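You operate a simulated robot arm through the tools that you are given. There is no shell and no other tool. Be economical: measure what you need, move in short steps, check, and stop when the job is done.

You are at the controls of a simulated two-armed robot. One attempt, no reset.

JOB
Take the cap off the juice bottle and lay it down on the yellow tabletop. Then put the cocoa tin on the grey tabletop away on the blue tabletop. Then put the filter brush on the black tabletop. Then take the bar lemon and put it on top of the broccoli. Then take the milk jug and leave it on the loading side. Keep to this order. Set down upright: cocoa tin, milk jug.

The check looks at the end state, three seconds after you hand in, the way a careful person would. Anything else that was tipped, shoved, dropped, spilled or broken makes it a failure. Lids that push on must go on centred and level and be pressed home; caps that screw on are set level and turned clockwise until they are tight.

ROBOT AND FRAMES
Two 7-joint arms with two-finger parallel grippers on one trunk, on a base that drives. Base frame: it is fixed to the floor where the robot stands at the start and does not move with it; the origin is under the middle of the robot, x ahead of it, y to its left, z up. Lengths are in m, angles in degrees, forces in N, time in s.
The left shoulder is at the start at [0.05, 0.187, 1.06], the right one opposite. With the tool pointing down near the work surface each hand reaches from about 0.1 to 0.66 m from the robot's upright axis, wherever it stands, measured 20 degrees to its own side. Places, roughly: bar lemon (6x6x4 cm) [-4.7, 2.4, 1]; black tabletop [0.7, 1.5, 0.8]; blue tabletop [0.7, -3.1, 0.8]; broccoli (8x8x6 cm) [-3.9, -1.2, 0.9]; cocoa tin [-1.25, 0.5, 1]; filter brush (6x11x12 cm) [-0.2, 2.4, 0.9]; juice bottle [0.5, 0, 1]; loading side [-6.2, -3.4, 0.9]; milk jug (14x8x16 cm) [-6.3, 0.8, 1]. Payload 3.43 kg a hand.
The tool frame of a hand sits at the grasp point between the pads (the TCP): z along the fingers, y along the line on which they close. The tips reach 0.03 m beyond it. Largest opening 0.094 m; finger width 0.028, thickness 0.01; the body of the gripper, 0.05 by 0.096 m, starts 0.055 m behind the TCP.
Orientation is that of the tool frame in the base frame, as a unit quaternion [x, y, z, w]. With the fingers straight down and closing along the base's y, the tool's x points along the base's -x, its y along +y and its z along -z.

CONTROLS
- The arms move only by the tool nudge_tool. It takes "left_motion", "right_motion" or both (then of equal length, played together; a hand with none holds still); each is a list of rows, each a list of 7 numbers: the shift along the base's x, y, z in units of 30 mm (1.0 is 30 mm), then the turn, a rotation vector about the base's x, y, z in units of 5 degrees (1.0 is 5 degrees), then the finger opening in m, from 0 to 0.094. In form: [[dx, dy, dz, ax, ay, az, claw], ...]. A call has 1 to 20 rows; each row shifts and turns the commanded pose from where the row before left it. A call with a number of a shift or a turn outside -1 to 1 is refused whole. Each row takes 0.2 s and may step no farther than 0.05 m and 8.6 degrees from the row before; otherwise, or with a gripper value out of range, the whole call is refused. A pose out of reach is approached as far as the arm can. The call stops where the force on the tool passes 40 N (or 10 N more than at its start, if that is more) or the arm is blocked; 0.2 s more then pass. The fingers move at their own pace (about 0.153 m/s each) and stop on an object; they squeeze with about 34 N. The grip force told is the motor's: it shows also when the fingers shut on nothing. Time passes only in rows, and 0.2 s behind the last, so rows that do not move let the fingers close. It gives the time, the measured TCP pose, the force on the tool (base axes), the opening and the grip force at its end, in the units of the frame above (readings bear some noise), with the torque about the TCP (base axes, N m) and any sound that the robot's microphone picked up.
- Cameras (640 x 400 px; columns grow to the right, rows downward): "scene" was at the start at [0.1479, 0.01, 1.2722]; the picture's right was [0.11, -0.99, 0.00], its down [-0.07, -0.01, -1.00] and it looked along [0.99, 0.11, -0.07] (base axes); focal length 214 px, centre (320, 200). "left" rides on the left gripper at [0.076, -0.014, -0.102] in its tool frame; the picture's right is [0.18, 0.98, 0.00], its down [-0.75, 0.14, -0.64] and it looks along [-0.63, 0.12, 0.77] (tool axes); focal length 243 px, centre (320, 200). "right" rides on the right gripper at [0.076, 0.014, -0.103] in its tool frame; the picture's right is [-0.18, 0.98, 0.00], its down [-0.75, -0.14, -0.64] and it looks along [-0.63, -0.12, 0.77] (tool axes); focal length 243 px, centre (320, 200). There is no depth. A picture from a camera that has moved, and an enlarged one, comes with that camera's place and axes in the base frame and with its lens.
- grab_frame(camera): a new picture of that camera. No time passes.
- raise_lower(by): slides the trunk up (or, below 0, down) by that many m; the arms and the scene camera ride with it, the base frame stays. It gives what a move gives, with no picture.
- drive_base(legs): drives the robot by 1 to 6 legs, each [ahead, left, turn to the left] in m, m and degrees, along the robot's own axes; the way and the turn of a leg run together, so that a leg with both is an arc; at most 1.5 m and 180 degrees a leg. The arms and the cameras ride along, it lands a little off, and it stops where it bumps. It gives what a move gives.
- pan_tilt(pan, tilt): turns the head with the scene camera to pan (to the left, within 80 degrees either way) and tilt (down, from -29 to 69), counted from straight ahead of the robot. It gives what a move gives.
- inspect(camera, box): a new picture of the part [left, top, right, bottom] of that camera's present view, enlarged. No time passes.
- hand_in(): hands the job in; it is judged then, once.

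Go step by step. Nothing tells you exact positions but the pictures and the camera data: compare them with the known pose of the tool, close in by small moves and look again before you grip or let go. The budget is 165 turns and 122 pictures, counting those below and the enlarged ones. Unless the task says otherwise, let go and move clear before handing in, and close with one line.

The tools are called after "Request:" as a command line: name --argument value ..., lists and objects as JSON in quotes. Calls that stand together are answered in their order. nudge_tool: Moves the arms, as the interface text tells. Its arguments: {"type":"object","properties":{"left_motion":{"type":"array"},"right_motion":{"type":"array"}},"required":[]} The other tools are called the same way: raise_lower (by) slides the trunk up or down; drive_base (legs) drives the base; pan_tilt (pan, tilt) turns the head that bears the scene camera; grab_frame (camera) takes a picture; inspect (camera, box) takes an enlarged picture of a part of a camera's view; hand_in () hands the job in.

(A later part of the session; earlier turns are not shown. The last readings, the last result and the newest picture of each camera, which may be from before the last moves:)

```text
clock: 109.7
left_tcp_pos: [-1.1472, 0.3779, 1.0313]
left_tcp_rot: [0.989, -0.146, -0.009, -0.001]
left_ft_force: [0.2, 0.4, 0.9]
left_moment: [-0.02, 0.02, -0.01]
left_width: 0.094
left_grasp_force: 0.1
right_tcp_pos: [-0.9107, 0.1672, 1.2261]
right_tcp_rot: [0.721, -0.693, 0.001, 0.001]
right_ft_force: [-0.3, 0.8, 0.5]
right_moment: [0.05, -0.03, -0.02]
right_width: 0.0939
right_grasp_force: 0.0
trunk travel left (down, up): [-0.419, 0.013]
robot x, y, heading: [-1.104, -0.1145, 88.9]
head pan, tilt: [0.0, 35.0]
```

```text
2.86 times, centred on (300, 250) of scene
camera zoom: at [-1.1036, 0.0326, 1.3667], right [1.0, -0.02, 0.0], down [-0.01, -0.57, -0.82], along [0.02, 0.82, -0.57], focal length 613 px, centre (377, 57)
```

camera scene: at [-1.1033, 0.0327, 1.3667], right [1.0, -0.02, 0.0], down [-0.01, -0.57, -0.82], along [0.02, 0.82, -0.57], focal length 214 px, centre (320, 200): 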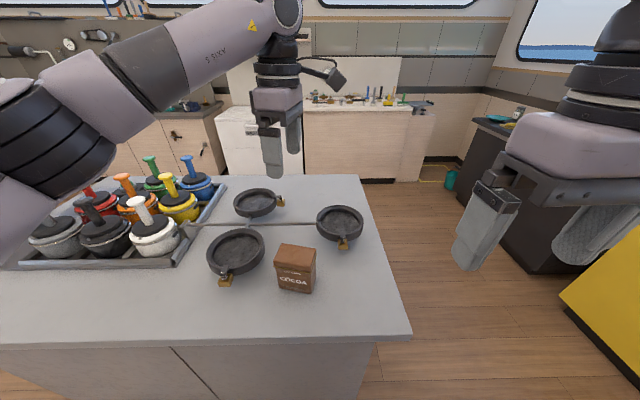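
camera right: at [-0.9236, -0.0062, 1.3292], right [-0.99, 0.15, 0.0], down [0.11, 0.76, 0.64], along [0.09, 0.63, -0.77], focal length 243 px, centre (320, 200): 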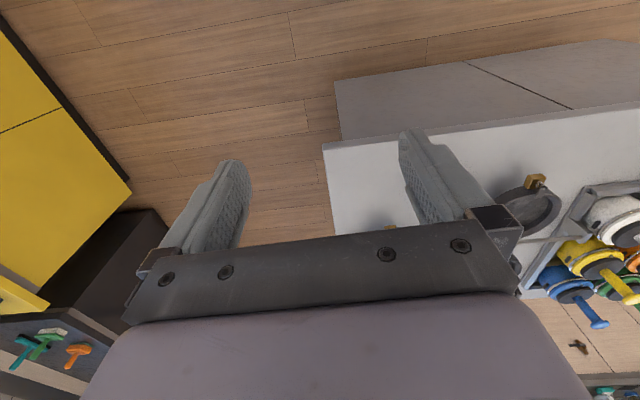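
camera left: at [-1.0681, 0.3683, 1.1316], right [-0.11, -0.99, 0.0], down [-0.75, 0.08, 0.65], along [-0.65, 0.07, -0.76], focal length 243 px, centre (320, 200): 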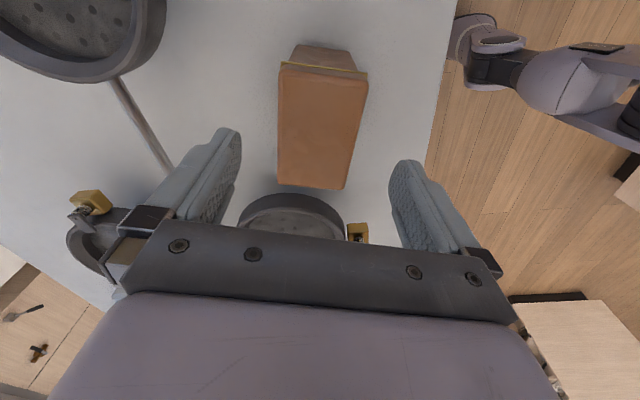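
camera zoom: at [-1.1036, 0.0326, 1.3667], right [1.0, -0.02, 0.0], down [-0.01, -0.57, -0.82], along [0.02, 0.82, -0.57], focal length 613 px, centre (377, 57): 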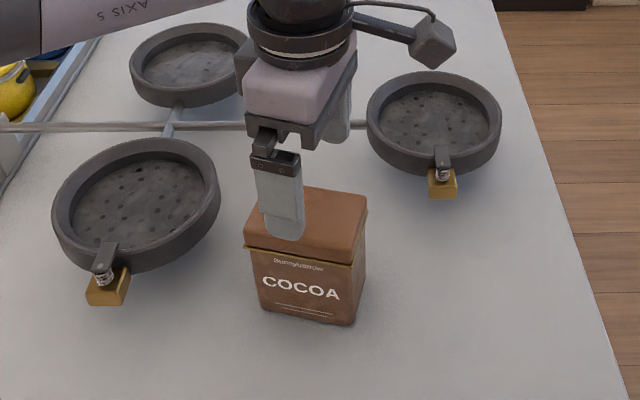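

The tin is centred under the hand. I'll descend and close on it.

Request:
nudge_tool --left_motion '[[0, 0, -0.8, 0, 0, 0, 0.094], [0, 0, -0.8, 0, 0, 0, 0.094], [0, 0, -0.8, 0, 0, 0, 0.094], [0, 0, -0.8, 0, 0, 0, 0.094], [0, 0, -0.6, 0, 0, 0, 0.094], [0, 0, 0, 0, 0, 0, 0.094]]'

Request:
inspect --camera "scene" --box '[200, 180, 400, 320]'

Request:
nudge_tool --left_motion '[[0, 0, 0, 0, 0, 0, 0.07], [0, 0, 0, 0, 0, 0, 0.05], [0, 0, 0, 0, 0, 0, 0.03], [0, 0, 0, 0, 0, 0, 0.03]]'

```text
clock: 111.1
left_tcp_pos: [-1.1474, 0.3765, 0.9174]
left_tcp_rot: [0.989, -0.146, -0.007, -0.001]
left_ft_force: [0.0, 0.2, 0.1]
left_moment: [0.01, 0.0, 0.03]
left_width: 0.0936
left_grasp_force: 0.0
right_tcp_pos: [-0.9098, 0.1672, 1.2252]
right_tcp_rot: [0.721, -0.693, 0.0, 0.001]
right_ft_force: [-0.7, -0.2, -0.3]
right_moment: [0.01, -0.01, -0.01]
right_width: 0.0937
right_grasp_force: 0.1
trunk travel left (down, up): [-0.419, 0.013]
robot x, y, heading: [-1.1076, -0.1172, 88.7]
head pan, tilt: [0.0, 35.0]
```

```text
2.86 times, centred on (300, 250) of scene
camera zoom: at [-1.1036, 0.0326, 1.3667], right [1.0, -0.02, 0.0], down [-0.01, -0.57, -0.82], along [0.02, 0.82, -0.57], focal length 613 px, centre (377, 57)
```

zoom: 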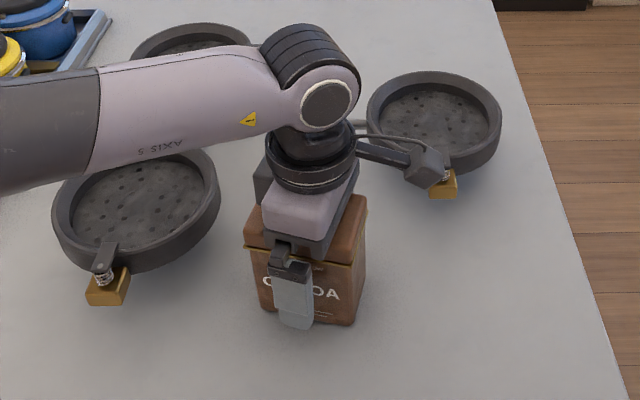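

```text
clock: 112.1
left_tcp_pos: [-1.1466, 0.377, 0.9174]
left_tcp_rot: [0.989, -0.145, -0.007, -0.001]
left_ft_force: [0.4, -0.4, -0.4]
left_moment: [-0.03, -0.06, 0.03]
left_width: 0.0657
left_grasp_force: 33.6
right_tcp_pos: [-0.9096, 0.169, 1.225]
right_tcp_rot: [0.721, -0.693, 0.0, 0.002]
right_ft_force: [-0.3, -0.2, 0.8]
right_moment: [0.01, -0.02, -0.02]
right_width: 0.0941
right_grasp_force: 0.2
trunk travel left (down, up): [-0.419, 0.013]
robot x, y, heading: [-1.1057, -0.1116, 88.8]
head pan, tilt: [0.0, 35.0]
```

It is gripped (66 mm). I'll lift straight up and check.

Request:
nudge_tool --left_motion '[[0, 0, 0.3, 0, 0, 0, 0.03], [0, 0, 0.6, 0, 0, 0, 0.03], [0, 0, 0.9, 0, 0, 0, 0.03], [0, 0, 0.9, 0, 0, 0, 0.03], [0, 0, 0.9, 0, 0, 0, 0.03], [0, 0, 0.9, 0, 0, 0, 0.03], [0, 0, 0.9, 0, 0, 0, 0.03], [0, 0, 0.9, 0, 0, 0, 0.03], [-0.1, -0.6, 0, 0, 0, 0, 0.03], [-0.1, -0.9, 0, 0, 0, 0, 0.03], [-0.1, -0.9, 0, 0, 0, 0, 0.03], [-0.1, -0.9, 0, 0, 0, 0, 0.03], [-0.1, -0.9, 0, 0, 0, 0, 0.03], [-0.1, -0.9, 0, 0, 0, 0, 0.03], [0, 0, 0, 0, 0, 0, 0.03]]'

Request:
grab_frame --camera "scene"

```text
clock: 115.3
left_tcp_pos: [-1.1674, 0.225, 1.1064]
left_tcp_rot: [0.989, -0.146, -0.008, -0.001]
left_ft_force: [-0.6, 0.1, -2.8]
left_moment: [0.02, -0.03, 0.01]
left_width: 0.0657
left_grasp_force: 34.0
right_tcp_pos: [-0.9094, 0.168, 1.2244]
right_tcp_rot: [0.72, -0.694, 0.002, 0.001]
right_ft_force: [-0.3, -0.2, -0.4]
right_moment: [0.01, 0.0, 0.0]
right_width: 0.0942
right_grasp_force: 0.0
trunk travel left (down, up): [-0.419, 0.013]
robot x, y, heading: [-1.1042, -0.1126, 88.9]
head pan, tilt: [0.0, 35.0]
```

```text
71 pictures are left
camera scene: at [-1.1036, 0.0329, 1.3667], right [1.0, -0.02, 0.0], down [-0.01, -0.57, -0.82], along [0.02, 0.82, -0.57], focal length 214 px, centre (320, 200)
```

scene: 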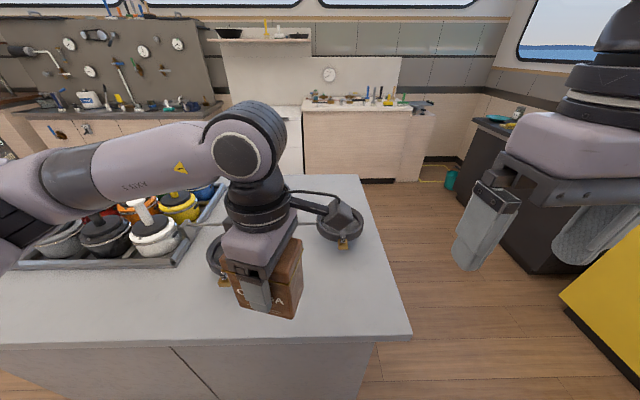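

The tin is held upright. I'll back away from the island, turn to face the window side, and check the way to the blue table at y about -3.1.

Request:
drive_base --legs '[[-0.3, 0, 0], [0, 0, -89], [0.65, 0, 0]]'

Request:
pan_tilt --pan -70 --tilt 25

Request:
grab_frame --camera "scene"

```text
clock: 124.4
left_tcp_pos: [-0.1172, -0.3476, 1.106]
left_tcp_rot: [-0.602, 0.798, 0.005, 0.006]
left_ft_force: [-0.2, 0.0, -3.2]
left_moment: [0.0, -0.04, 0.01]
left_width: 0.065
left_grasp_force: 33.9
right_tcp_pos: [-0.1725, -0.6047, 1.2251]
right_tcp_rot: [-0.026, 1.0, 0.0, -0.002]
right_ft_force: [0.6, -0.3, -0.5]
right_moment: [0.01, 0.02, -0.04]
right_width: 0.0941
right_grasp_force: 0.1
trunk travel left (down, up): [-0.419, 0.013]
robot x, y, heading: [-0.4553, -0.4159, -0.2]
head pan, tilt: [0.0, 35.0]
```

```text
clock: 125.8
left_tcp_pos: [-0.1188, -0.3474, 1.1054]
left_tcp_rot: [-0.603, 0.798, 0.005, 0.008]
left_ft_force: [1.1, 0.2, -3.3]
left_moment: [-0.03, 0.02, 0.01]
left_width: 0.0653
left_grasp_force: 34.1
right_tcp_pos: [-0.1721, -0.6045, 1.226]
right_tcp_rot: [-0.026, 1.0, 0.001, -0.002]
right_ft_force: [0.0, 0.5, -0.4]
right_moment: [0.0, 0.02, 0.01]
right_width: 0.0938
right_grasp_force: 0.0
trunk travel left (down, up): [-0.419, 0.013]
robot x, y, heading: [-0.4583, -0.4125, -0.2]
head pan, tilt: [-70.0, 25.0]
```

```text
70 pictures are left
camera scene: at [-0.3687, -0.5002, 1.3825], right [-0.94, -0.34, 0.0], down [-0.14, 0.4, -0.91], along [0.31, -0.85, -0.42], focal length 214 px, centre (320, 200)
```

scene: 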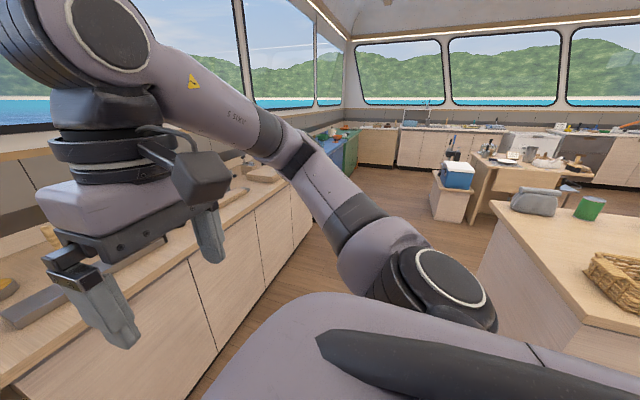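

The aisle is clear, and a blue tabletop is visible further down the window counter. I'll strafe right to y about -3.05.

Request:
drive_base --legs '[[0, -1.3, 0], [0, -1.3, 0]]'

Request:
pan_tilt --pan 0 --tilt 30

Request:
grab_frame --camera "scene"

```text
clock: 148.8
left_tcp_pos: [-0.1394, -2.9626, 1.1068]
left_tcp_rot: [-0.599, 0.8, 0.005, 0.007]
left_ft_force: [-0.4, 0.4, -2.7]
left_moment: [0.0, 0.03, 0.02]
left_width: 0.0649
left_grasp_force: 33.9
right_tcp_pos: [-0.1969, -3.2191, 1.2256]
right_tcp_rot: [-0.022, 1.0, 0.001, -0.001]
right_ft_force: [-0.9, 0.3, -0.1]
right_moment: [0.02, -0.02, -0.04]
right_width: 0.094
right_grasp_force: 0.1
trunk travel left (down, up): [-0.419, 0.013]
robot x, y, heading: [-0.478, -3.0262, -0.6]
head pan, tilt: [-70.0, 25.0]
```

```text
clock: 150.2
left_tcp_pos: [-0.1405, -2.9625, 1.1061]
left_tcp_rot: [-0.6, 0.8, 0.005, 0.007]
left_ft_force: [0.3, -0.2, -2.9]
left_moment: [0.0, -0.01, -0.03]
left_width: 0.0649
left_grasp_force: 34.2
right_tcp_pos: [-0.1973, -3.2184, 1.2256]
right_tcp_rot: [-0.022, 1.0, 0.0, -0.002]
right_ft_force: [0.3, -1.3, 0.4]
right_moment: [0.01, -0.01, 0.01]
right_width: 0.094
right_grasp_force: 0.0
trunk travel left (down, up): [-0.419, 0.013]
robot x, y, heading: [-0.4799, -3.026, -0.9]
head pan, tilt: [0.0, 30.0]
```

```text
69 pictures are left
camera scene: at [-0.3319, -3.0281, 1.3745], right [-0.01, -1.0, 0.0], down [-0.5, 0.01, -0.87], along [0.87, -0.01, -0.5], focal length 214 px, centre (320, 200)
```

scene: 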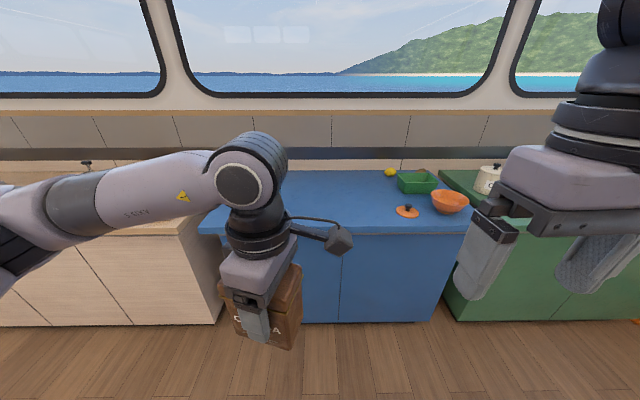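

The blue table is ahead with its left half apparently free. I'll drive closer and check that area with the left camera.

Request:
drive_base --legs '[[0.4, 0, 0.8]]'

Request:
pan_tilt --pan 0 --tilt 35

Request:
grab_frame --camera "scene"

Request:
grab_frame --camera "right"

```text
clock: 152.6
left_tcp_pos: [0.2565, -2.9611, 1.1059]
left_tcp_rot: [-0.605, 0.796, 0.005, 0.007]
left_ft_force: [0.1, -0.4, -3.3]
left_moment: [-0.01, 0.02, 0.0]
left_width: 0.0653
left_grasp_force: 34.6
right_tcp_pos: [0.2034, -3.2177, 1.225]
right_tcp_rot: [-0.029, 1.0, 0.0, -0.002]
right_ft_force: [0.4, -0.3, -0.5]
right_moment: [0.02, 0.03, 0.0]
right_width: 0.0941
right_grasp_force: 0.1
trunk travel left (down, up): [-0.419, 0.013]
robot x, y, heading: [-0.0818, -3.0286, 0.1]
head pan, tilt: [0.0, 30.0]
```

```text
clock: 153.3
left_tcp_pos: [0.2559, -2.9612, 1.1065]
left_tcp_rot: [-0.604, 0.797, 0.005, 0.007]
left_ft_force: [0.2, 0.1, -2.0]
left_moment: [-0.04, 0.01, 0.02]
left_width: 0.0652
left_grasp_force: 34.2
right_tcp_pos: [0.2029, -3.2174, 1.2251]
right_tcp_rot: [-0.029, 1.0, -0.001, -0.002]
right_ft_force: [0.9, 0.5, -0.8]
right_moment: [0.01, 0.03, 0.01]
right_width: 0.094
right_grasp_force: 0.1
trunk travel left (down, up): [-0.419, 0.013]
robot x, y, heading: [-0.0798, -3.0287, 0.2]
head pan, tilt: [0.0, 35.0]
```

```text
68 pictures are left
camera scene: at [0.0625, -3.028, 1.3667], right [0.0, -1.0, 0.0], down [-0.57, 0.0, -0.82], along [0.82, 0.0, -0.57], focal length 214 px, centre (320, 200)
```

scene: 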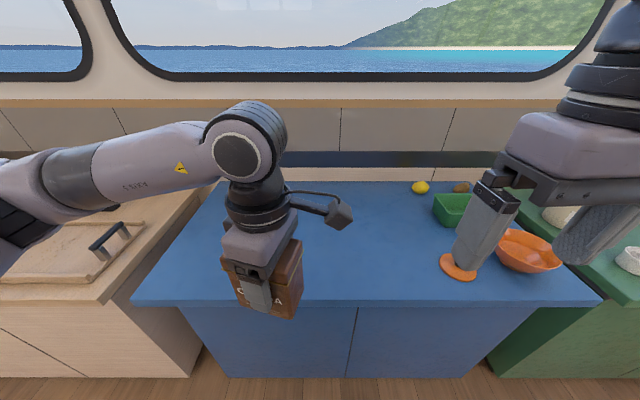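

```text
67 pictures are left
camera right: at [0.126, -3.2061, 1.3293], right [0.13, 0.99, 0.0], down [0.76, -0.1, 0.64], along [0.63, -0.08, -0.77], focal length 243 px, centre (320, 200)
```

right: 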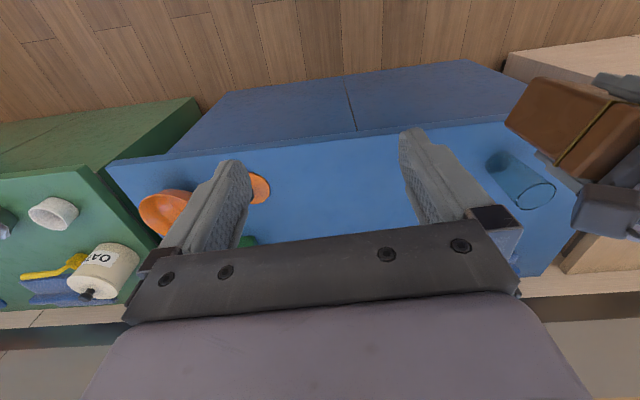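

There is a transparent blue glass near [0.46, -2.83], so I'll place the tin well clear of it, at about [0.48, -3.03]. Moving over that spot now.

Request:
nudge_tool --left_motion '[[0.83, -0.26, 0, 0, 0, 0, 0.03], [0.83, -0.26, 0, 0, 0, 0, 0.03], [0.83, -0.26, 0, 0, 0, 0, 0.03], [0.83, -0.26, 0, 0, 0, 0, 0.03], [0.83, -0.26, 0, 0, 0, 0, 0.03], [0.83, -0.26, 0, 0, 0, 0, 0.03], [0.83, -0.26, 0, 0, 0, 0, 0.03], [0.83, -0.26, 0, 0, 0, 0, 0.03], [0.83, -0.26, 0, 0, 0, 0, 0.03], [0, 0, -0.8, 0, 0, 0, 0.03], [0, 0, -0.8, 0, 0, 0, 0.03], [0, 0, -0.8, 0, 0, 0, 0.03], [0, 0, -0.8, 0, 0, 0, 0.03], [0, 0, -0.8, 0, 0, 0, 0.03], [0, 0, -0.8, 0, 0, 0, 0.03], [0, 0, 0, 0, 0, 0, 0.03]]' --right_motion '[[-0.2, -0.3, 0.1, 0, 0, 0, 0.094], [-0.2, -0.3, 0.1, 0, 0, 0, 0.094], [-0.2, -0.3, 0.1, 0, 0, 0, 0.094], [-0.2, -0.3, 0.1, 0, 0, 0, 0.094], [-0.2, -0.3, 0.1, 0, 0, 0, 0.094], [0, -0.3, 0.1, 0, 0, 0, 0.094], [0, -0.3, 0.1, 0, 0, 0, 0.094], [0, 0, 0, 0, 0, 0, 0.094], [0, 0, 0, 0, 0, 0, 0.094], [0, 0, 0, 0, 0, 0, 0.094], [0, 0, 0, 0, 0, 0, 0.094], [0, 0, 0, 0, 0, 0, 0.094], [0, 0, 0, 0, 0, 0, 0.094], [0, 0, 0, 0, 0, 0, 0.094], [0, 0, 0, 0, 0, 0, 0.094], [0, 0, 0, 0, 0, 0, 0.094]]'

Request:
grab_frame --camera "scene"

Request:
grab_frame --camera "left"

```text
clock: 156.7
left_tcp_pos: [0.4797, -3.0316, 0.9623]
left_tcp_rot: [-0.604, 0.797, 0.006, 0.007]
left_ft_force: [-0.1, 0.6, -2.2]
left_moment: [-0.03, -0.02, -0.01]
left_width: 0.065
left_grasp_force: 33.7
right_tcp_pos: [0.1711, -3.2798, 1.2467]
right_tcp_rot: [-0.029, 1.0, 0.0, -0.002]
right_ft_force: [0.2, -0.3, -0.1]
right_moment: [-0.02, -0.02, -0.02]
right_width: 0.0943
right_grasp_force: 0.0
trunk travel left (down, up): [-0.419, 0.013]
robot x, y, heading: [-0.0808, -3.0281, 0.0]
head pan, tilt: [0.0, 35.0]
```

```text
66 pictures are left
camera scene: at [0.0626, -3.028, 1.3667], right [0.0, -1.0, 0.0], down [-0.57, 0.0, -0.82], along [0.82, 0.0, -0.57], focal length 214 px, centre (320, 200)
```

scene: 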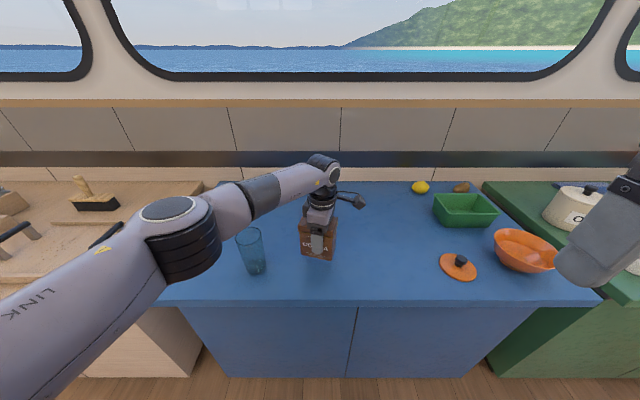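

```text
65 pictures are left
camera left: at [0.4732, -3.1099, 1.0622], right [-1.0, 0.09, 0.0], down [0.06, 0.75, 0.65], along [0.06, 0.65, -0.76], focal length 243 px, centre (320, 200)
```

left: 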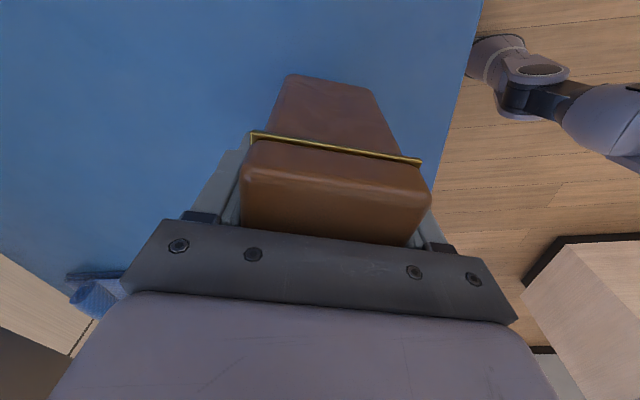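

There is good clearance from the glass. I'll lower until contact.

Request:
nudge_tool --left_motion '[[0, 0, -0.6, 0, 0, 0, 0.03], [0, 0, -0.5, 0, 0, 0, 0.03], [0, 0, -0.15, 0, 0, 0, 0.03], [0, 0, -0.1, 0, 0, 0, 0.03], [0, 0, 0, 0, 0, 0, 0.03]]'

```text
clock: 157.9
left_tcp_pos: [0.4789, -3.03, 0.9206]
left_tcp_rot: [-0.604, 0.797, 0.005, 0.007]
left_ft_force: [-0.4, -0.4, -1.9]
left_moment: [-0.04, -0.01, 0.0]
left_width: 0.065
left_grasp_force: 34.1
right_tcp_pos: [0.1721, -3.2797, 1.2462]
right_tcp_rot: [-0.028, 1.0, 0.0, -0.002]
right_ft_force: [-0.1, -0.6, 0.7]
right_moment: [-0.01, -0.03, -0.01]
right_width: 0.094
right_grasp_force: 0.1
trunk travel left (down, up): [-0.419, 0.013]
robot x, y, heading: [-0.0823, -3.0295, 0.1]
head pan, tilt: [0.0, 35.0]
```

Request:
nudge_tool --left_motion '[[0, 0, -0.08, 0, 0, 0, 0.03], [0, 0, -0.07, 0, 0, 0, 0.03], [0, 0, 0, 0, 0, 0, 0.03]]'

```text
clock: 158.7
left_tcp_pos: [0.4808, -3.0303, 0.9179]
left_tcp_rot: [-0.604, 0.797, 0.005, 0.008]
left_ft_force: [-0.3, 0.4, 4.2]
left_moment: [0.38, 0.1, -0.01]
left_width: 0.0651
left_grasp_force: 34.5
right_tcp_pos: [0.1719, -3.2806, 1.2467]
right_tcp_rot: [-0.029, 1.0, 0.0, -0.001]
right_ft_force: [0.5, 0.2, 0.8]
right_moment: [-0.03, 0.02, 0.0]
right_width: 0.0939
right_grasp_force: 0.0
trunk travel left (down, up): [-0.419, 0.013]
robot x, y, heading: [-0.0827, -3.0308, 0.0]
head pan, tilt: [0.0, 35.0]
```

It is seated. I'll open, lift straight off, and check.

Request:
nudge_tool --left_motion '[[0, 0, 0, 0, 0, 0, 0.08], [0, 0, 0, 0, 0, 0, 0.094], [0, 0, 0, 0, 0, 0, 0.094], [0, 0, 0.5, 0, 0, 0, 0.094], [0, 0, 0.9, 0, 0, 0, 0.094], [0, 0, 0.9, 0, 0, 0, 0.094], [0, 0, 0.9, 0, 0, 0, 0.094], [0, 0, 0.9, 0, 0, 0, 0.094], [0, 0, 0.9, 0, 0, 0, 0.094], [0, 0, 0.9, 0, 0, 0, 0.094], [0, 0, 0.9, 0, 0, 0, 0.094], [0, 0, 0.9, 0, 0, 0, 0.094], [0, 0, 0.9, 0, 0, 0, 0.094], [0, 0, 0.9, 0, 0, 0, 0.094]]'

Request:
nudge_tool --left_motion '[[-0.6, 0.33, 0, 0, 0, -1, 0.094], [-0.6, 0.33, 0, 0, 0, -1, 0.094], [-0.6, 0.33, 0, 0, 0, -1, 0.094], [-0.6, 0.33, 0, 0, 0, -1, 0.094], [-0.6, 0.33, 0, 0, 0, -1, 0.094], [-0.6, 0.33, 0, 0, 0, -1, 0.094], [-0.6, 0.33, 0, 0, 0, -1, 0.094], [-0.6, 0.33, 0, 0, 0, -1, 0.094], [-0.6, 0.33, 0, 0, 0, -1, 0.094], [-0.6, 0.33, 0, 0, 0, -1, 0.094], [-0.6, 0.33, 0, 0, 0, -1, 0.094], [-0.6, 0.33, 0, 0, 0, -1, 0.094], [-0.6, 0.33, 0, 0, 0, -1, 0.094], [-0.6, 0.33, 0, 0, 0, -1, 0.094], [-0.6, 0.33, 0, 0, 0, -1, 0.094]]'

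Request:
grab_frame --camera "scene"

```text
clock: 161.9
left_tcp_pos: [0.4799, -2.9964, 1.1843]
left_tcp_rot: [-0.625, 0.781, 0.008, -0.004]
left_ft_force: [0.0, -0.6, 0.1]
left_moment: [0.01, 0.0, -0.01]
left_width: 0.0941
left_grasp_force: 0.0
left hand out of reach, approached as far as the arm can: row 13, 14
right_tcp_pos: [0.1723, -3.2801, 1.2458]
right_tcp_rot: [-0.029, 1.0, -0.001, -0.002]
right_ft_force: [0.0, 0.2, -0.1]
right_moment: [-0.01, -0.01, -0.02]
right_width: 0.0939
right_grasp_force: 0.1
trunk travel left (down, up): [-0.419, 0.013]
robot x, y, heading: [-0.0825, -3.0317, 0.0]
head pan, tilt: [0.0, 35.0]
stopped in row 14 (left hand): the arm was blocked; the commanded pose is now the measured one
```

```text
clock: 165.1
left_tcp_pos: [0.221, -2.8545, 1.1892]
left_tcp_rot: [-0.017, 1.0, 0.009, 0.002]
left_ft_force: [-0.6, -0.2, 0.3]
left_moment: [0.0, 0.02, 0.04]
left_width: 0.0944
left_grasp_force: 0.1
left hand out of reach, approached as far as the arm can: row 1
right_tcp_pos: [0.1722, -3.2793, 1.2454]
right_tcp_rot: [-0.029, 1.0, 0.0, -0.001]
right_ft_force: [0.3, 0.5, 0.1]
right_moment: [0.01, -0.01, 0.02]
right_width: 0.0939
right_grasp_force: 0.0
trunk travel left (down, up): [-0.419, 0.013]
robot x, y, heading: [-0.0854, -3.0316, 0.1]
head pan, tilt: [0.0, 35.0]
```

```text
64 pictures are left
camera scene: at [0.0622, -3.0277, 1.3668], right [0.0, -1.0, 0.0], down [-0.57, 0.0, -0.82], along [0.82, 0.0, -0.57], focal length 214 px, centre (320, 200)
```

scene: 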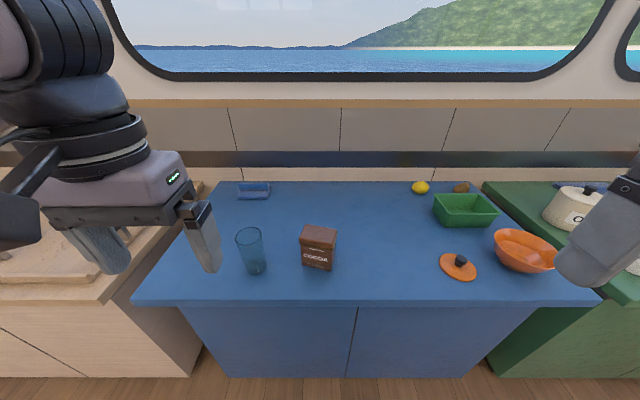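

The cocoa tin stands on the blue table. For the filter brush near [-0.2, 2.4], I'll back off, turn left, and drive up the aisle.

Request:
drive_base --legs '[[-0.3, 0, 0], [0, 0, 90], [1.5, 0, 0], [1.5, 0, 0], [1.3, 0, 0]]'

Request:
grab_frame --camera "scene"

```text
clock: 191.2
left_tcp_pos: [-0.6638, 1.5704, 1.1889]
left_tcp_rot: [0.73, -0.683, -0.008, 0.005]
left_ft_force: [0.4, -0.1, -0.2]
left_moment: [-0.03, 0.03, -0.01]
left_width: 0.0938
left_grasp_force: 0.2
right_tcp_pos: [-0.2375, 1.5346, 1.2463]
right_tcp_rot: [0.738, -0.675, 0.002, 0.002]
right_ft_force: [-0.2, -0.4, -1.1]
right_moment: [0.01, 0.01, -0.02]
right_width: 0.0937
right_grasp_force: 0.0
trunk travel left (down, up): [-0.419, 0.013]
robot x, y, heading: [-0.4845, 1.2686, 91.5]
head pan, tilt: [0.0, 35.0]
```

```text
63 pictures are left
camera scene: at [-0.4886, 1.4169, 1.3667], right [1.0, 0.03, 0.0], down [0.02, -0.57, -0.82], along [-0.03, 0.82, -0.57], focal length 214 px, centre (320, 200)
```

scene: 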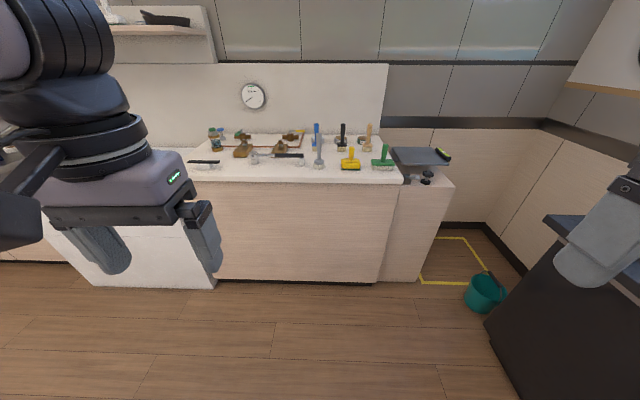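

Request:
inspect --camera "scene" --box '[180, 110, 460, 190]'

```text
2.29 times, centred on (320, 150) of scene
camera zoom: at [-0.4886, 1.4169, 1.3667], right [1.0, 0.03, 0.0], down [0.02, -0.57, -0.82], along [-0.03, 0.82, -0.57], focal length 490 px, centre (320, 314)
```

zoom: 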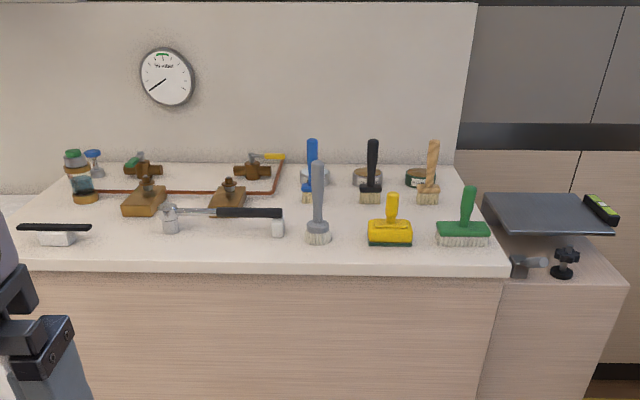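

Several brushes stand there; the green one near [-0.19, 2.46] fits the location best. I'll move in closer to compare sizes.

Request:
drive_base --legs '[[0.62, -0.12, -1.5]]'

Request:
pan_tilt --pan -15 --tilt 40

Request:
grab_frame --camera "scene"

Request:
grab_frame --camera "right"

```text
clock: 194.7
left_tcp_pos: [-0.5452, 2.2017, 1.1896]
left_tcp_rot: [0.719, -0.695, -0.008, 0.005]
left_ft_force: [0.2, -0.9, -1.1]
left_moment: [-0.02, 0.03, 0.0]
left_width: 0.094
left_grasp_force: 0.2
right_tcp_pos: [-0.1185, 2.152, 1.2462]
right_tcp_rot: [0.727, -0.687, 0.001, 0.001]
right_ft_force: [0.4, -0.4, 0.1]
right_moment: [-0.03, 0.0, 0.0]
right_width: 0.0941
right_grasp_force: 0.1
trunk travel left (down, up): [-0.419, 0.013]
robot x, y, heading: [-0.37, 1.8951, 90.1]
head pan, tilt: [0.0, 35.0]
```

```text
clock: 195.5
left_tcp_pos: [-0.5442, 2.2017, 1.189]
left_tcp_rot: [0.718, -0.695, -0.009, 0.004]
left_ft_force: [-0.4, 0.3, -0.3]
left_moment: [0.02, 0.0, 0.04]
left_width: 0.094
left_grasp_force: 0.1
right_tcp_pos: [-0.1193, 2.1508, 1.245]
right_tcp_rot: [0.727, -0.687, 0.0, 0.002]
right_ft_force: [-0.2, -0.6, 0.6]
right_moment: [0.0, 0.01, -0.01]
right_width: 0.094
right_grasp_force: 0.1
trunk travel left (down, up): [-0.419, 0.013]
robot x, y, heading: [-0.3718, 1.902, 90.0]
head pan, tilt: [-15.0, 40.0]
```

```text
61 pictures are left
camera scene: at [-0.3511, 2.037, 1.3592], right [0.97, -0.26, 0.0], down [-0.17, -0.62, -0.77], along [0.2, 0.74, -0.64], focal length 214 px, centre (320, 200)
```

scene: 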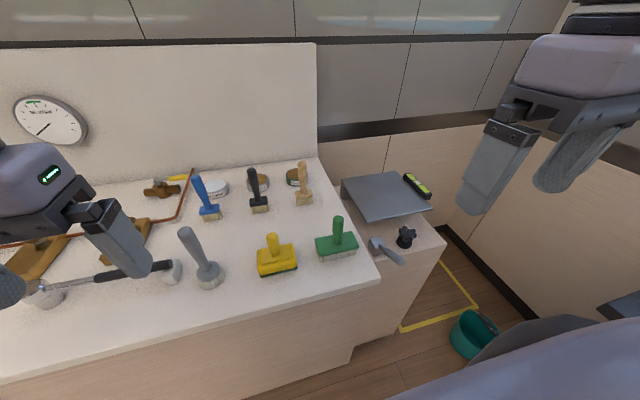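

```text
60 pictures are left
camera right: at [-0.1296, 2.076, 1.3501], right [-0.99, 0.13, 0.0], down [0.1, 0.76, 0.64], along [0.08, 0.63, -0.77], focal length 243 px, centre (320, 200)
```

right: 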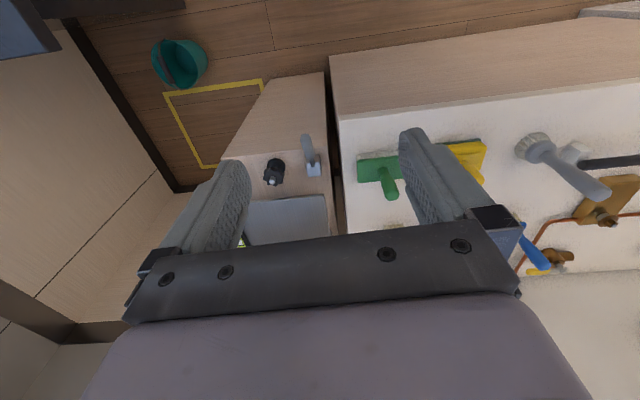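

Request:
inspect --camera "scene" --box '[240, 200, 400, 300]'

```text
4.00 times, centred on (320, 250) of scene
camera zoom: at [-0.3511, 2.037, 1.3592], right [0.97, -0.26, 0.0], down [-0.17, -0.62, -0.77], along [0.2, 0.74, -0.64], focal length 858 px, centre (320, 0)
```

zoom: 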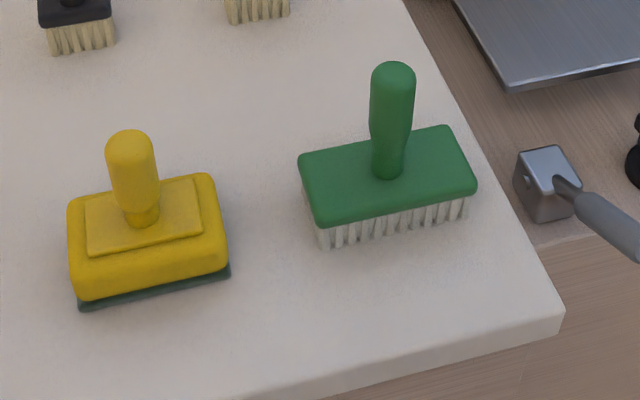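

The green one is a true brush of about 11 x 6 x 12 cm, and its handle top is near [-0.22, 2.36, 1.01]. The yellow one is a sponge pad. I'll bring the right hand above the green handle.

Request:
nudge_tool --right_motion '[[-0.37, 0.77, -0.35, 0, 0, 0, 0.094], [-0.37, 0.77, -0.35, 0, 0, 0, 0.094], [-0.37, 0.77, -0.35, 0, 0, 0, 0.094], [-0.37, 0.77, -0.35, 0, 0, 0, 0.094], [-0.37, 0.77, -0.35, 0, 0, 0, 0.094], [-0.37, 0.77, -0.35, 0, 0, 0, 0.094], [-0.37, 0.77, -0.35, 0, 0, 0, 0.094], [-0.37, 0.77, -0.35, 0, 0, 0, 0.094], [-0.37, 0.77, -0.35, 0, 0, 0, 0.094], [0, 0, 0, 0, 0, 0, 0.094]]'

Request:
grab_frame --camera "right"

Request:
inspect --camera "scene" --box '[240, 150, 440, 300]'

```text
clock: 197.7
left_tcp_pos: [-0.5436, 2.2009, 1.189]
left_tcp_rot: [0.719, -0.695, -0.008, 0.004]
left_ft_force: [0.3, -0.2, 0.6]
left_moment: [-0.01, -0.02, 0.03]
left_width: 0.0941
left_grasp_force: 0.0
right_tcp_pos: [-0.2204, 2.3601, 1.1506]
right_tcp_rot: [0.727, -0.687, 0.001, 0.001]
right_ft_force: [0.4, 0.9, -0.4]
right_moment: [-0.03, 0.02, 0.0]
right_width: 0.0939
right_grasp_force: 0.0
trunk travel left (down, up): [-0.419, 0.013]
robot x, y, heading: [-0.3733, 1.8979, 90.0]
head pan, tilt: [-15.0, 40.0]
```

```text
58 pictures are left
camera right: at [-0.2299, 2.2842, 1.255], right [-0.99, 0.13, 0.0], down [0.1, 0.76, 0.64], along [0.08, 0.63, -0.77], focal length 243 px, centre (320, 200)
```

right: 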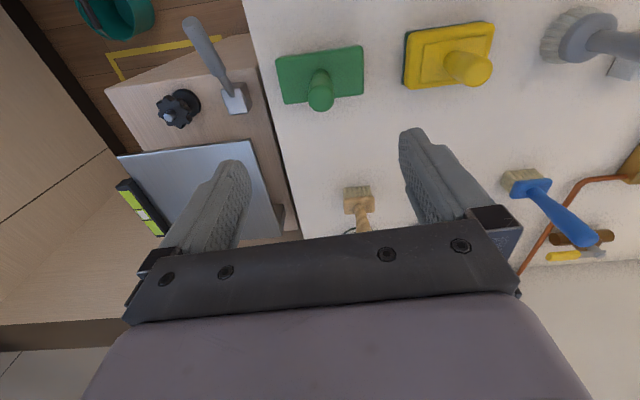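

```text
2.67 times, centred on (340, 225) of scene
camera zoom: at [-0.3508, 2.0368, 1.3592], right [0.97, -0.26, 0.0], down [-0.17, -0.62, -0.77], along [0.2, 0.74, -0.64], focal length 572 px, centre (267, 133)
```

zoom: 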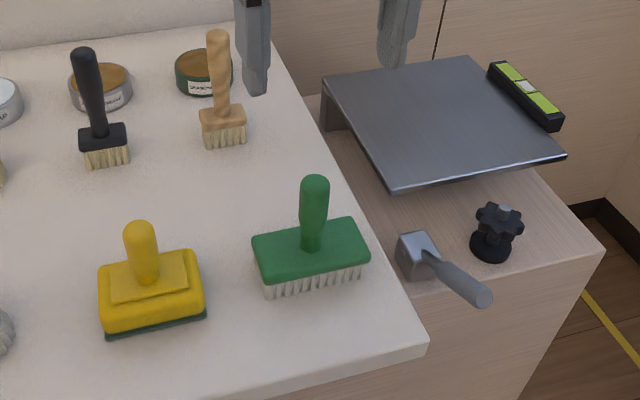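

The handle is right under the hand at [-0.221, 2.361]. I'll descend and close on it.

Request:
nudge_tool --right_motion '[[0, 0, -0.9, 0, 0, 0, 0.094], [0, 0, -0.9, 0, 0, 0, 0.094], [0, 0, -0.9, 0, 0, 0, 0.094], [0, 0, -0.9, 0, 0, 0, 0.094], [0, 0, -0.9, 0, 0, 0, 0.094], [0, 0, -0.9, 0, 0, 0, 0.094], [0, 0, -0.3, 0, 0, 0, 0.094], [0, 0, 0, 0, 0, 0, 0.06], [0, 0, 0, 0, 0, 0, 0.03], [0, 0, 0, 0, 0, 0, 0.01], [0, 0, 0, 0, 0, 0, 0.01]]'

Request:
grab_frame --camera "right"

```text
clock: 200.1
left_tcp_pos: [-0.5442, 2.2018, 1.189]
left_tcp_rot: [0.719, -0.695, -0.007, 0.005]
left_ft_force: [0.1, -0.5, 1.4]
left_moment: [0.0, -0.01, -0.03]
left_width: 0.0936
left_grasp_force: 0.2
right_tcp_pos: [-0.2179, 2.3591, 0.9798]
right_tcp_rot: [0.727, -0.687, 0.001, 0.002]
right_ft_force: [0.0, -0.4, 0.2]
right_moment: [-0.02, -0.02, 0.0]
right_width: 0.0248
right_grasp_force: 34.2
trunk travel left (down, up): [-0.419, 0.013]
robot x, y, heading: [-0.3713, 1.8945, 90.0]
head pan, tilt: [-15.0, 40.0]
```

```text
56 pictures are left
camera right: at [-0.2292, 2.2836, 1.0842], right [-0.99, 0.13, 0.0], down [0.1, 0.76, 0.64], along [0.08, 0.63, -0.77], focal length 243 px, centre (320, 200)
```

right: 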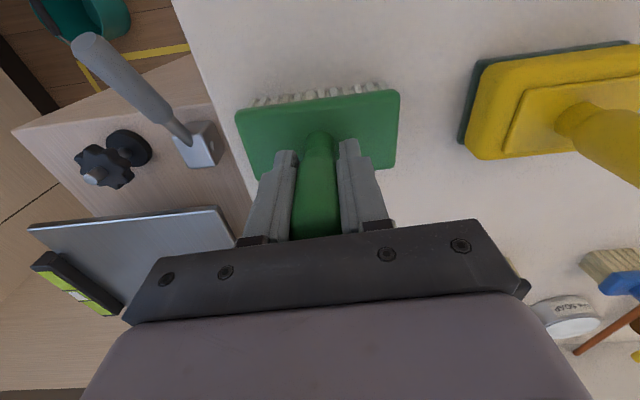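

The brush is held. I'll lift and draw it back, then drive to the black table.

Request:
nudge_tool --right_motion '[[0, 0, 0.4, 0, 0, 0, 0.01], [0, 0, 0.9, 0, 0, 0, 0.01], [0, 0, 0.9, 0, 0, 0, 0.01], [0, 0, 0.9, 0, 0, 0, 0.01], [0, 0, 0.9, 0, 0, 0, 0.01], [0, 0, 0.9, 0, 0, 0, 0.01], [0, -0.8, 0.2, 0, 0, 0, 0.01], [0.1, -0.8, 0.2, 0, 0, 0, 0.01], [0.1, -0.8, 0.2, 0, 0, 0, 0.01], [0.1, -0.8, 0.2, 0, 0, 0, 0.01], [0.1, -0.8, 0.2, 0, 0, 0, 0.01], [0.1, -0.8, 0.2, 0, 0, 0, 0.01]]'

Request:
drive_base --legs '[[-0.5, 0, 0], [0, 0, -90]]'

Request:
pan_tilt --pan 0 --tilt 30

Request:
grab_frame --camera "scene"

```text
clock: 202.7
left_tcp_pos: [-0.5444, 2.2018, 1.1891]
left_tcp_rot: [0.718, -0.696, -0.008, 0.005]
left_ft_force: [0.1, 0.2, 0.6]
left_moment: [0.03, -0.03, -0.05]
left_width: 0.0941
left_grasp_force: 0.1
right_tcp_pos: [-0.2027, 2.213, 1.1638]
right_tcp_rot: [0.727, -0.687, 0.001, 0.001]
right_ft_force: [0.3, 0.4, -0.7]
right_moment: [-0.03, 0.01, -0.01]
right_width: 0.0246
right_grasp_force: 33.9
trunk travel left (down, up): [-0.419, 0.013]
robot x, y, heading: [-0.3694, 1.8935, 89.9]
head pan, tilt: [-15.0, 40.0]
```

```text
clock: 209.5
left_tcp_pos: [-0.0679, 1.567, 1.1885]
left_tcp_rot: [-0.021, 1.0, 0.009, 0.003]
left_ft_force: [-0.5, 0.3, 1.0]
left_moment: [0.02, 0.03, -0.01]
left_width: 0.0939
left_grasp_force: 0.1
right_tcp_pos: [-0.0535, 1.2261, 1.1633]
right_tcp_rot: [-0.033, 0.999, 0.0, -0.002]
right_ft_force: [0.4, -0.4, -0.6]
right_moment: [0.03, 0.0, 0.02]
right_width: 0.0246
right_grasp_force: 33.9
trunk travel left (down, up): [-0.419, 0.013]
robot x, y, heading: [-0.3684, 1.3878, 0.4]
head pan, tilt: [-15.0, 40.0]
```

```text
clock: 210.3
left_tcp_pos: [-0.0682, 1.5643, 1.1883]
left_tcp_rot: [-0.021, 1.0, 0.008, 0.002]
left_ft_force: [0.6, -0.4, 0.1]
left_moment: [-0.01, -0.03, -0.01]
left_width: 0.0939
left_grasp_force: 0.0
right_tcp_pos: [-0.0521, 1.2249, 1.1633]
right_tcp_rot: [-0.032, 0.999, 0.0, -0.002]
right_ft_force: [-0.3, 0.8, -1.7]
right_moment: [-0.03, 0.0, -0.01]
right_width: 0.0248
right_grasp_force: 34.0
trunk travel left (down, up): [-0.419, 0.013]
robot x, y, heading: [-0.3714, 1.3896, 0.3]
head pan, tilt: [0.0, 30.0]
```

```text
55 pictures are left
camera scene: at [-0.2246, 1.3919, 1.3745], right [0.01, -1.0, 0.0], down [-0.5, 0.0, -0.87], along [0.87, 0.01, -0.5], focal length 214 px, centre (320, 200)
```

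scene: 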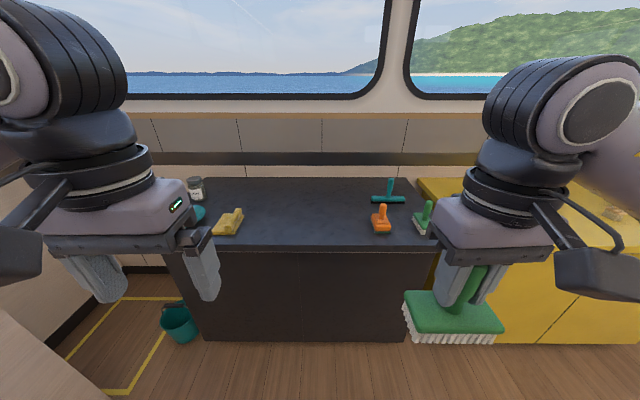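

The black table has a clear middle. I'll drive closer and carry the brush to about [0.50, 1.38].

Request:
drive_base --legs '[[0.38, 0, 0]]'

Request:
nudge_tool --right_motion '[[0.7, 0.6, 0, 0, 0, 0, 0.01], [0.7, 0.6, 0, 0, 0, 0, 0.01], [0.7, 0.6, 0, 0, 0, 0, 0.01], [0.7, 0.6, 0, 0, 0, 0, 0.01], [0.7, 0.6, 0, 0, 0, 0, 0.01], [0.7, 0.6, 0, 0, 0, 0, 0.01], [0.7, 0.6, 0, 0, 0, 0, 0.01], [0.7, 0.6, 0, 0, 0, 0, 0.01], [0, 0, -0.9, 0, 0, 0, 0.01], [0, 0, -0.9, 0, 0, 0, 0.01], [0, 0, -0.9, 0, 0, 0, 0.01], [0, 0, -0.9, 0, 0, 0, 0.01], [0, 0, -0.9, 0, 0, 0, 0.01], [0, 0, 0, 0, 0, 0, 0.01]]'

Request:
grab_frame --camera "scene"

```text
clock: 212.7
left_tcp_pos: [0.3112, 1.5681, 1.1886]
left_tcp_rot: [-0.019, 1.0, 0.008, 0.003]
left_ft_force: [-0.1, -0.6, -0.6]
left_moment: [-0.02, 0.0, -0.01]
left_width: 0.0939
left_grasp_force: 0.1
right_tcp_pos: [0.3253, 1.2282, 1.162]
right_tcp_rot: [-0.031, 1.0, 0.0, -0.002]
right_ft_force: [0.0, 0.4, -1.7]
right_moment: [0.02, 0.04, 0.02]
right_width: 0.0245
right_grasp_force: 34.2
trunk travel left (down, up): [-0.419, 0.013]
robot x, y, heading: [0.0051, 1.3924, 0.5]
head pan, tilt: [0.0, 30.0]
```

```text
clock: 215.7
left_tcp_pos: [0.3082, 1.5681, 1.1894]
left_tcp_rot: [-0.019, 1.0, 0.009, 0.003]
left_ft_force: [0.3, -0.4, 0.0]
left_moment: [-0.04, -0.02, 0.02]
left_width: 0.0941
left_grasp_force: 0.1
right_tcp_pos: [0.492, 1.3716, 1.0283]
right_tcp_rot: [-0.031, 1.0, 0.0, -0.002]
right_ft_force: [0.3, -0.2, -1.6]
right_moment: [0.0, -0.01, 0.01]
right_width: 0.0248
right_grasp_force: 33.8
trunk travel left (down, up): [-0.419, 0.013]
robot x, y, heading: [0.0042, 1.3934, 0.3]
head pan, tilt: [0.0, 30.0]
```

```text
54 pictures are left
camera scene: at [0.153, 1.394, 1.3745], right [0.0, -1.0, 0.0], down [-0.5, 0.0, -0.87], along [0.87, 0.0, -0.5], focal length 214 px, centre (320, 200)
```

scene: 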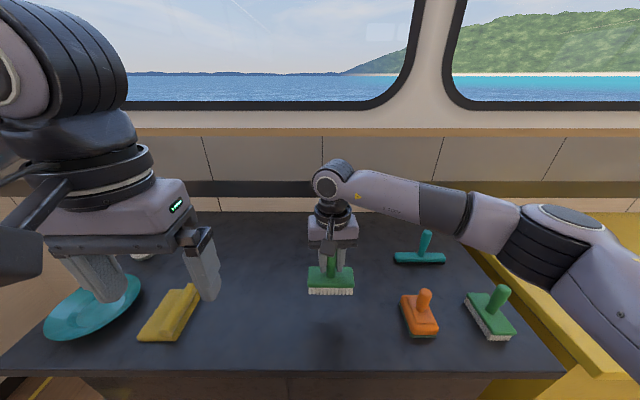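

Request:
nudge_tool --right_motion '[[0, 0, -0.7, 0, 0, 0, 0.01], [0, 0, -0.7, 0, 0, 0, 0.01], [0, 0, -0.7, 0, 0, 0, 0.01], [0, 0, 0, 0, 0, 0, 0.01]]'

Request:
inspect --camera "scene" --box '[260, 200, 420, 340]'

```text
clock: 216.7
left_tcp_pos: [0.3103, 1.5681, 1.188]
left_tcp_rot: [-0.019, 1.0, 0.009, 0.002]
left_ft_force: [-0.9, -0.4, 0.6]
left_moment: [0.03, -0.01, 0.01]
left_width: 0.0938
left_grasp_force: 0.0
right_tcp_pos: [0.4917, 1.3714, 0.9657]
right_tcp_rot: [-0.03, 1.0, 0.0, -0.002]
right_ft_force: [0.5, 0.3, -1.9]
right_moment: [-0.01, 0.01, 0.0]
right_width: 0.0246
right_grasp_force: 33.7
trunk travel left (down, up): [-0.419, 0.013]
robot x, y, heading: [0.0077, 1.3918, 0.3]
head pan, tilt: [0.0, 30.0]
```

```text
2.86 times, centred on (340, 270) of scene
camera zoom: at [0.1531, 1.3939, 1.3745], right [0.0, -1.0, 0.0], down [-0.5, 0.0, -0.87], along [0.87, 0.0, -0.5], focal length 613 px, centre (263, 0)
```

zoom: 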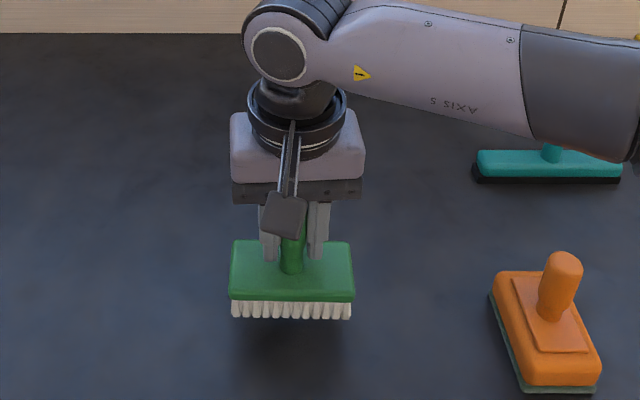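

Request:
nudge_tool --right_motion '[[0, 0, -0.35, 0, 0, 0, 0.01], [0, 0, -0.25, 0, 0, 0, 0.01], [0, 0, -0.15, 0, 0, 0, 0.01], [0, 0, 0, 0, 0, 0, 0.01]]'

```text
clock: 217.7
left_tcp_pos: [0.3112, 1.5679, 1.1886]
left_tcp_rot: [-0.02, 1.0, 0.009, 0.003]
left_ft_force: [1.5, -0.5, -0.5]
left_moment: [-0.06, -0.02, 0.0]
left_width: 0.0941
left_grasp_force: 0.0
right_tcp_pos: [0.4922, 1.3718, 0.9423]
right_tcp_rot: [-0.031, 1.0, 0.0, -0.002]
right_ft_force: [0.5, -0.3, -1.1]
right_moment: [-0.01, -0.02, 0.0]
right_width: 0.025
right_grasp_force: 34.3
trunk travel left (down, up): [-0.419, 0.013]
robot x, y, heading: [0.005, 1.3915, 0.3]
head pan, tilt: [0.0, 30.0]
```

Request:
nudge_tool --right_motion '[[0, 0, -0.12, 0, 0, 0, 0.01], [0, 0, -0.12, 0, 0, 0, 0.01], [0, 0, 0, 0, 0, 0, 0.01]]'

Request:
inspect --camera "scene" --box '[260, 200, 420, 340]'

```text
clock: 218.5
left_tcp_pos: [0.3103, 1.5669, 1.1892]
left_tcp_rot: [-0.018, 1.0, 0.008, 0.002]
left_ft_force: [-0.9, -0.8, -0.6]
left_moment: [0.03, 0.0, -0.02]
left_width: 0.0939
left_grasp_force: 0.2
right_tcp_pos: [0.492, 1.3728, 0.9356]
right_tcp_rot: [-0.031, 1.0, 0.0, -0.001]
right_ft_force: [0.2, 0.3, -1.2]
right_moment: [-0.02, -0.02, 0.01]
right_width: 0.0247
right_grasp_force: 33.8
trunk travel left (down, up): [-0.419, 0.013]
robot x, y, heading: [0.0047, 1.3959, 0.5]
head pan, tilt: [0.0, 30.0]
```

```text
2.86 times, centred on (340, 270) of scene
camera zoom: at [0.1531, 1.3939, 1.3745], right [0.0, -1.0, 0.0], down [-0.5, 0.0, -0.87], along [0.87, 0.0, -0.5], focal length 613 px, centre (263, 0)
```

zoom: 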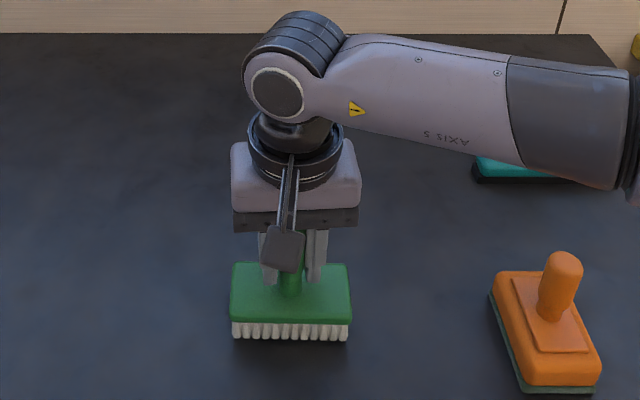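

Request:
nudge_tool --right_motion '[[0, 0, -0.15, 0, 0, 0, 0.01], [0, 0, -0.12, 0, 0, 0, 0.01], [0, 0, -0.08, 0, 0, 0, 0.01], [0, 0, 0, 0, 0, 0, 0.01]]'

```text
clock: 219.5
left_tcp_pos: [0.3084, 1.5676, 1.1911]
left_tcp_rot: [-0.019, 1.0, 0.009, 0.003]
left_ft_force: [0.0, -0.5, -0.3]
left_moment: [0.04, -0.01, -0.02]
left_width: 0.0938
left_grasp_force: 0.0
right_tcp_pos: [0.492, 1.3736, 0.9294]
right_tcp_rot: [-0.031, 1.0, 0.001, 0.002]
right_ft_force: [0.1, -2.6, 31.9]
right_moment: [0.04, 0.24, 0.06]
right_width: 0.0249
right_grasp_force: 34.1
trunk travel left (down, up): [-0.419, 0.013]
robot x, y, heading: [0.0075, 1.3936, 0.6]
head pan, tilt: [0.0, 30.0]
```

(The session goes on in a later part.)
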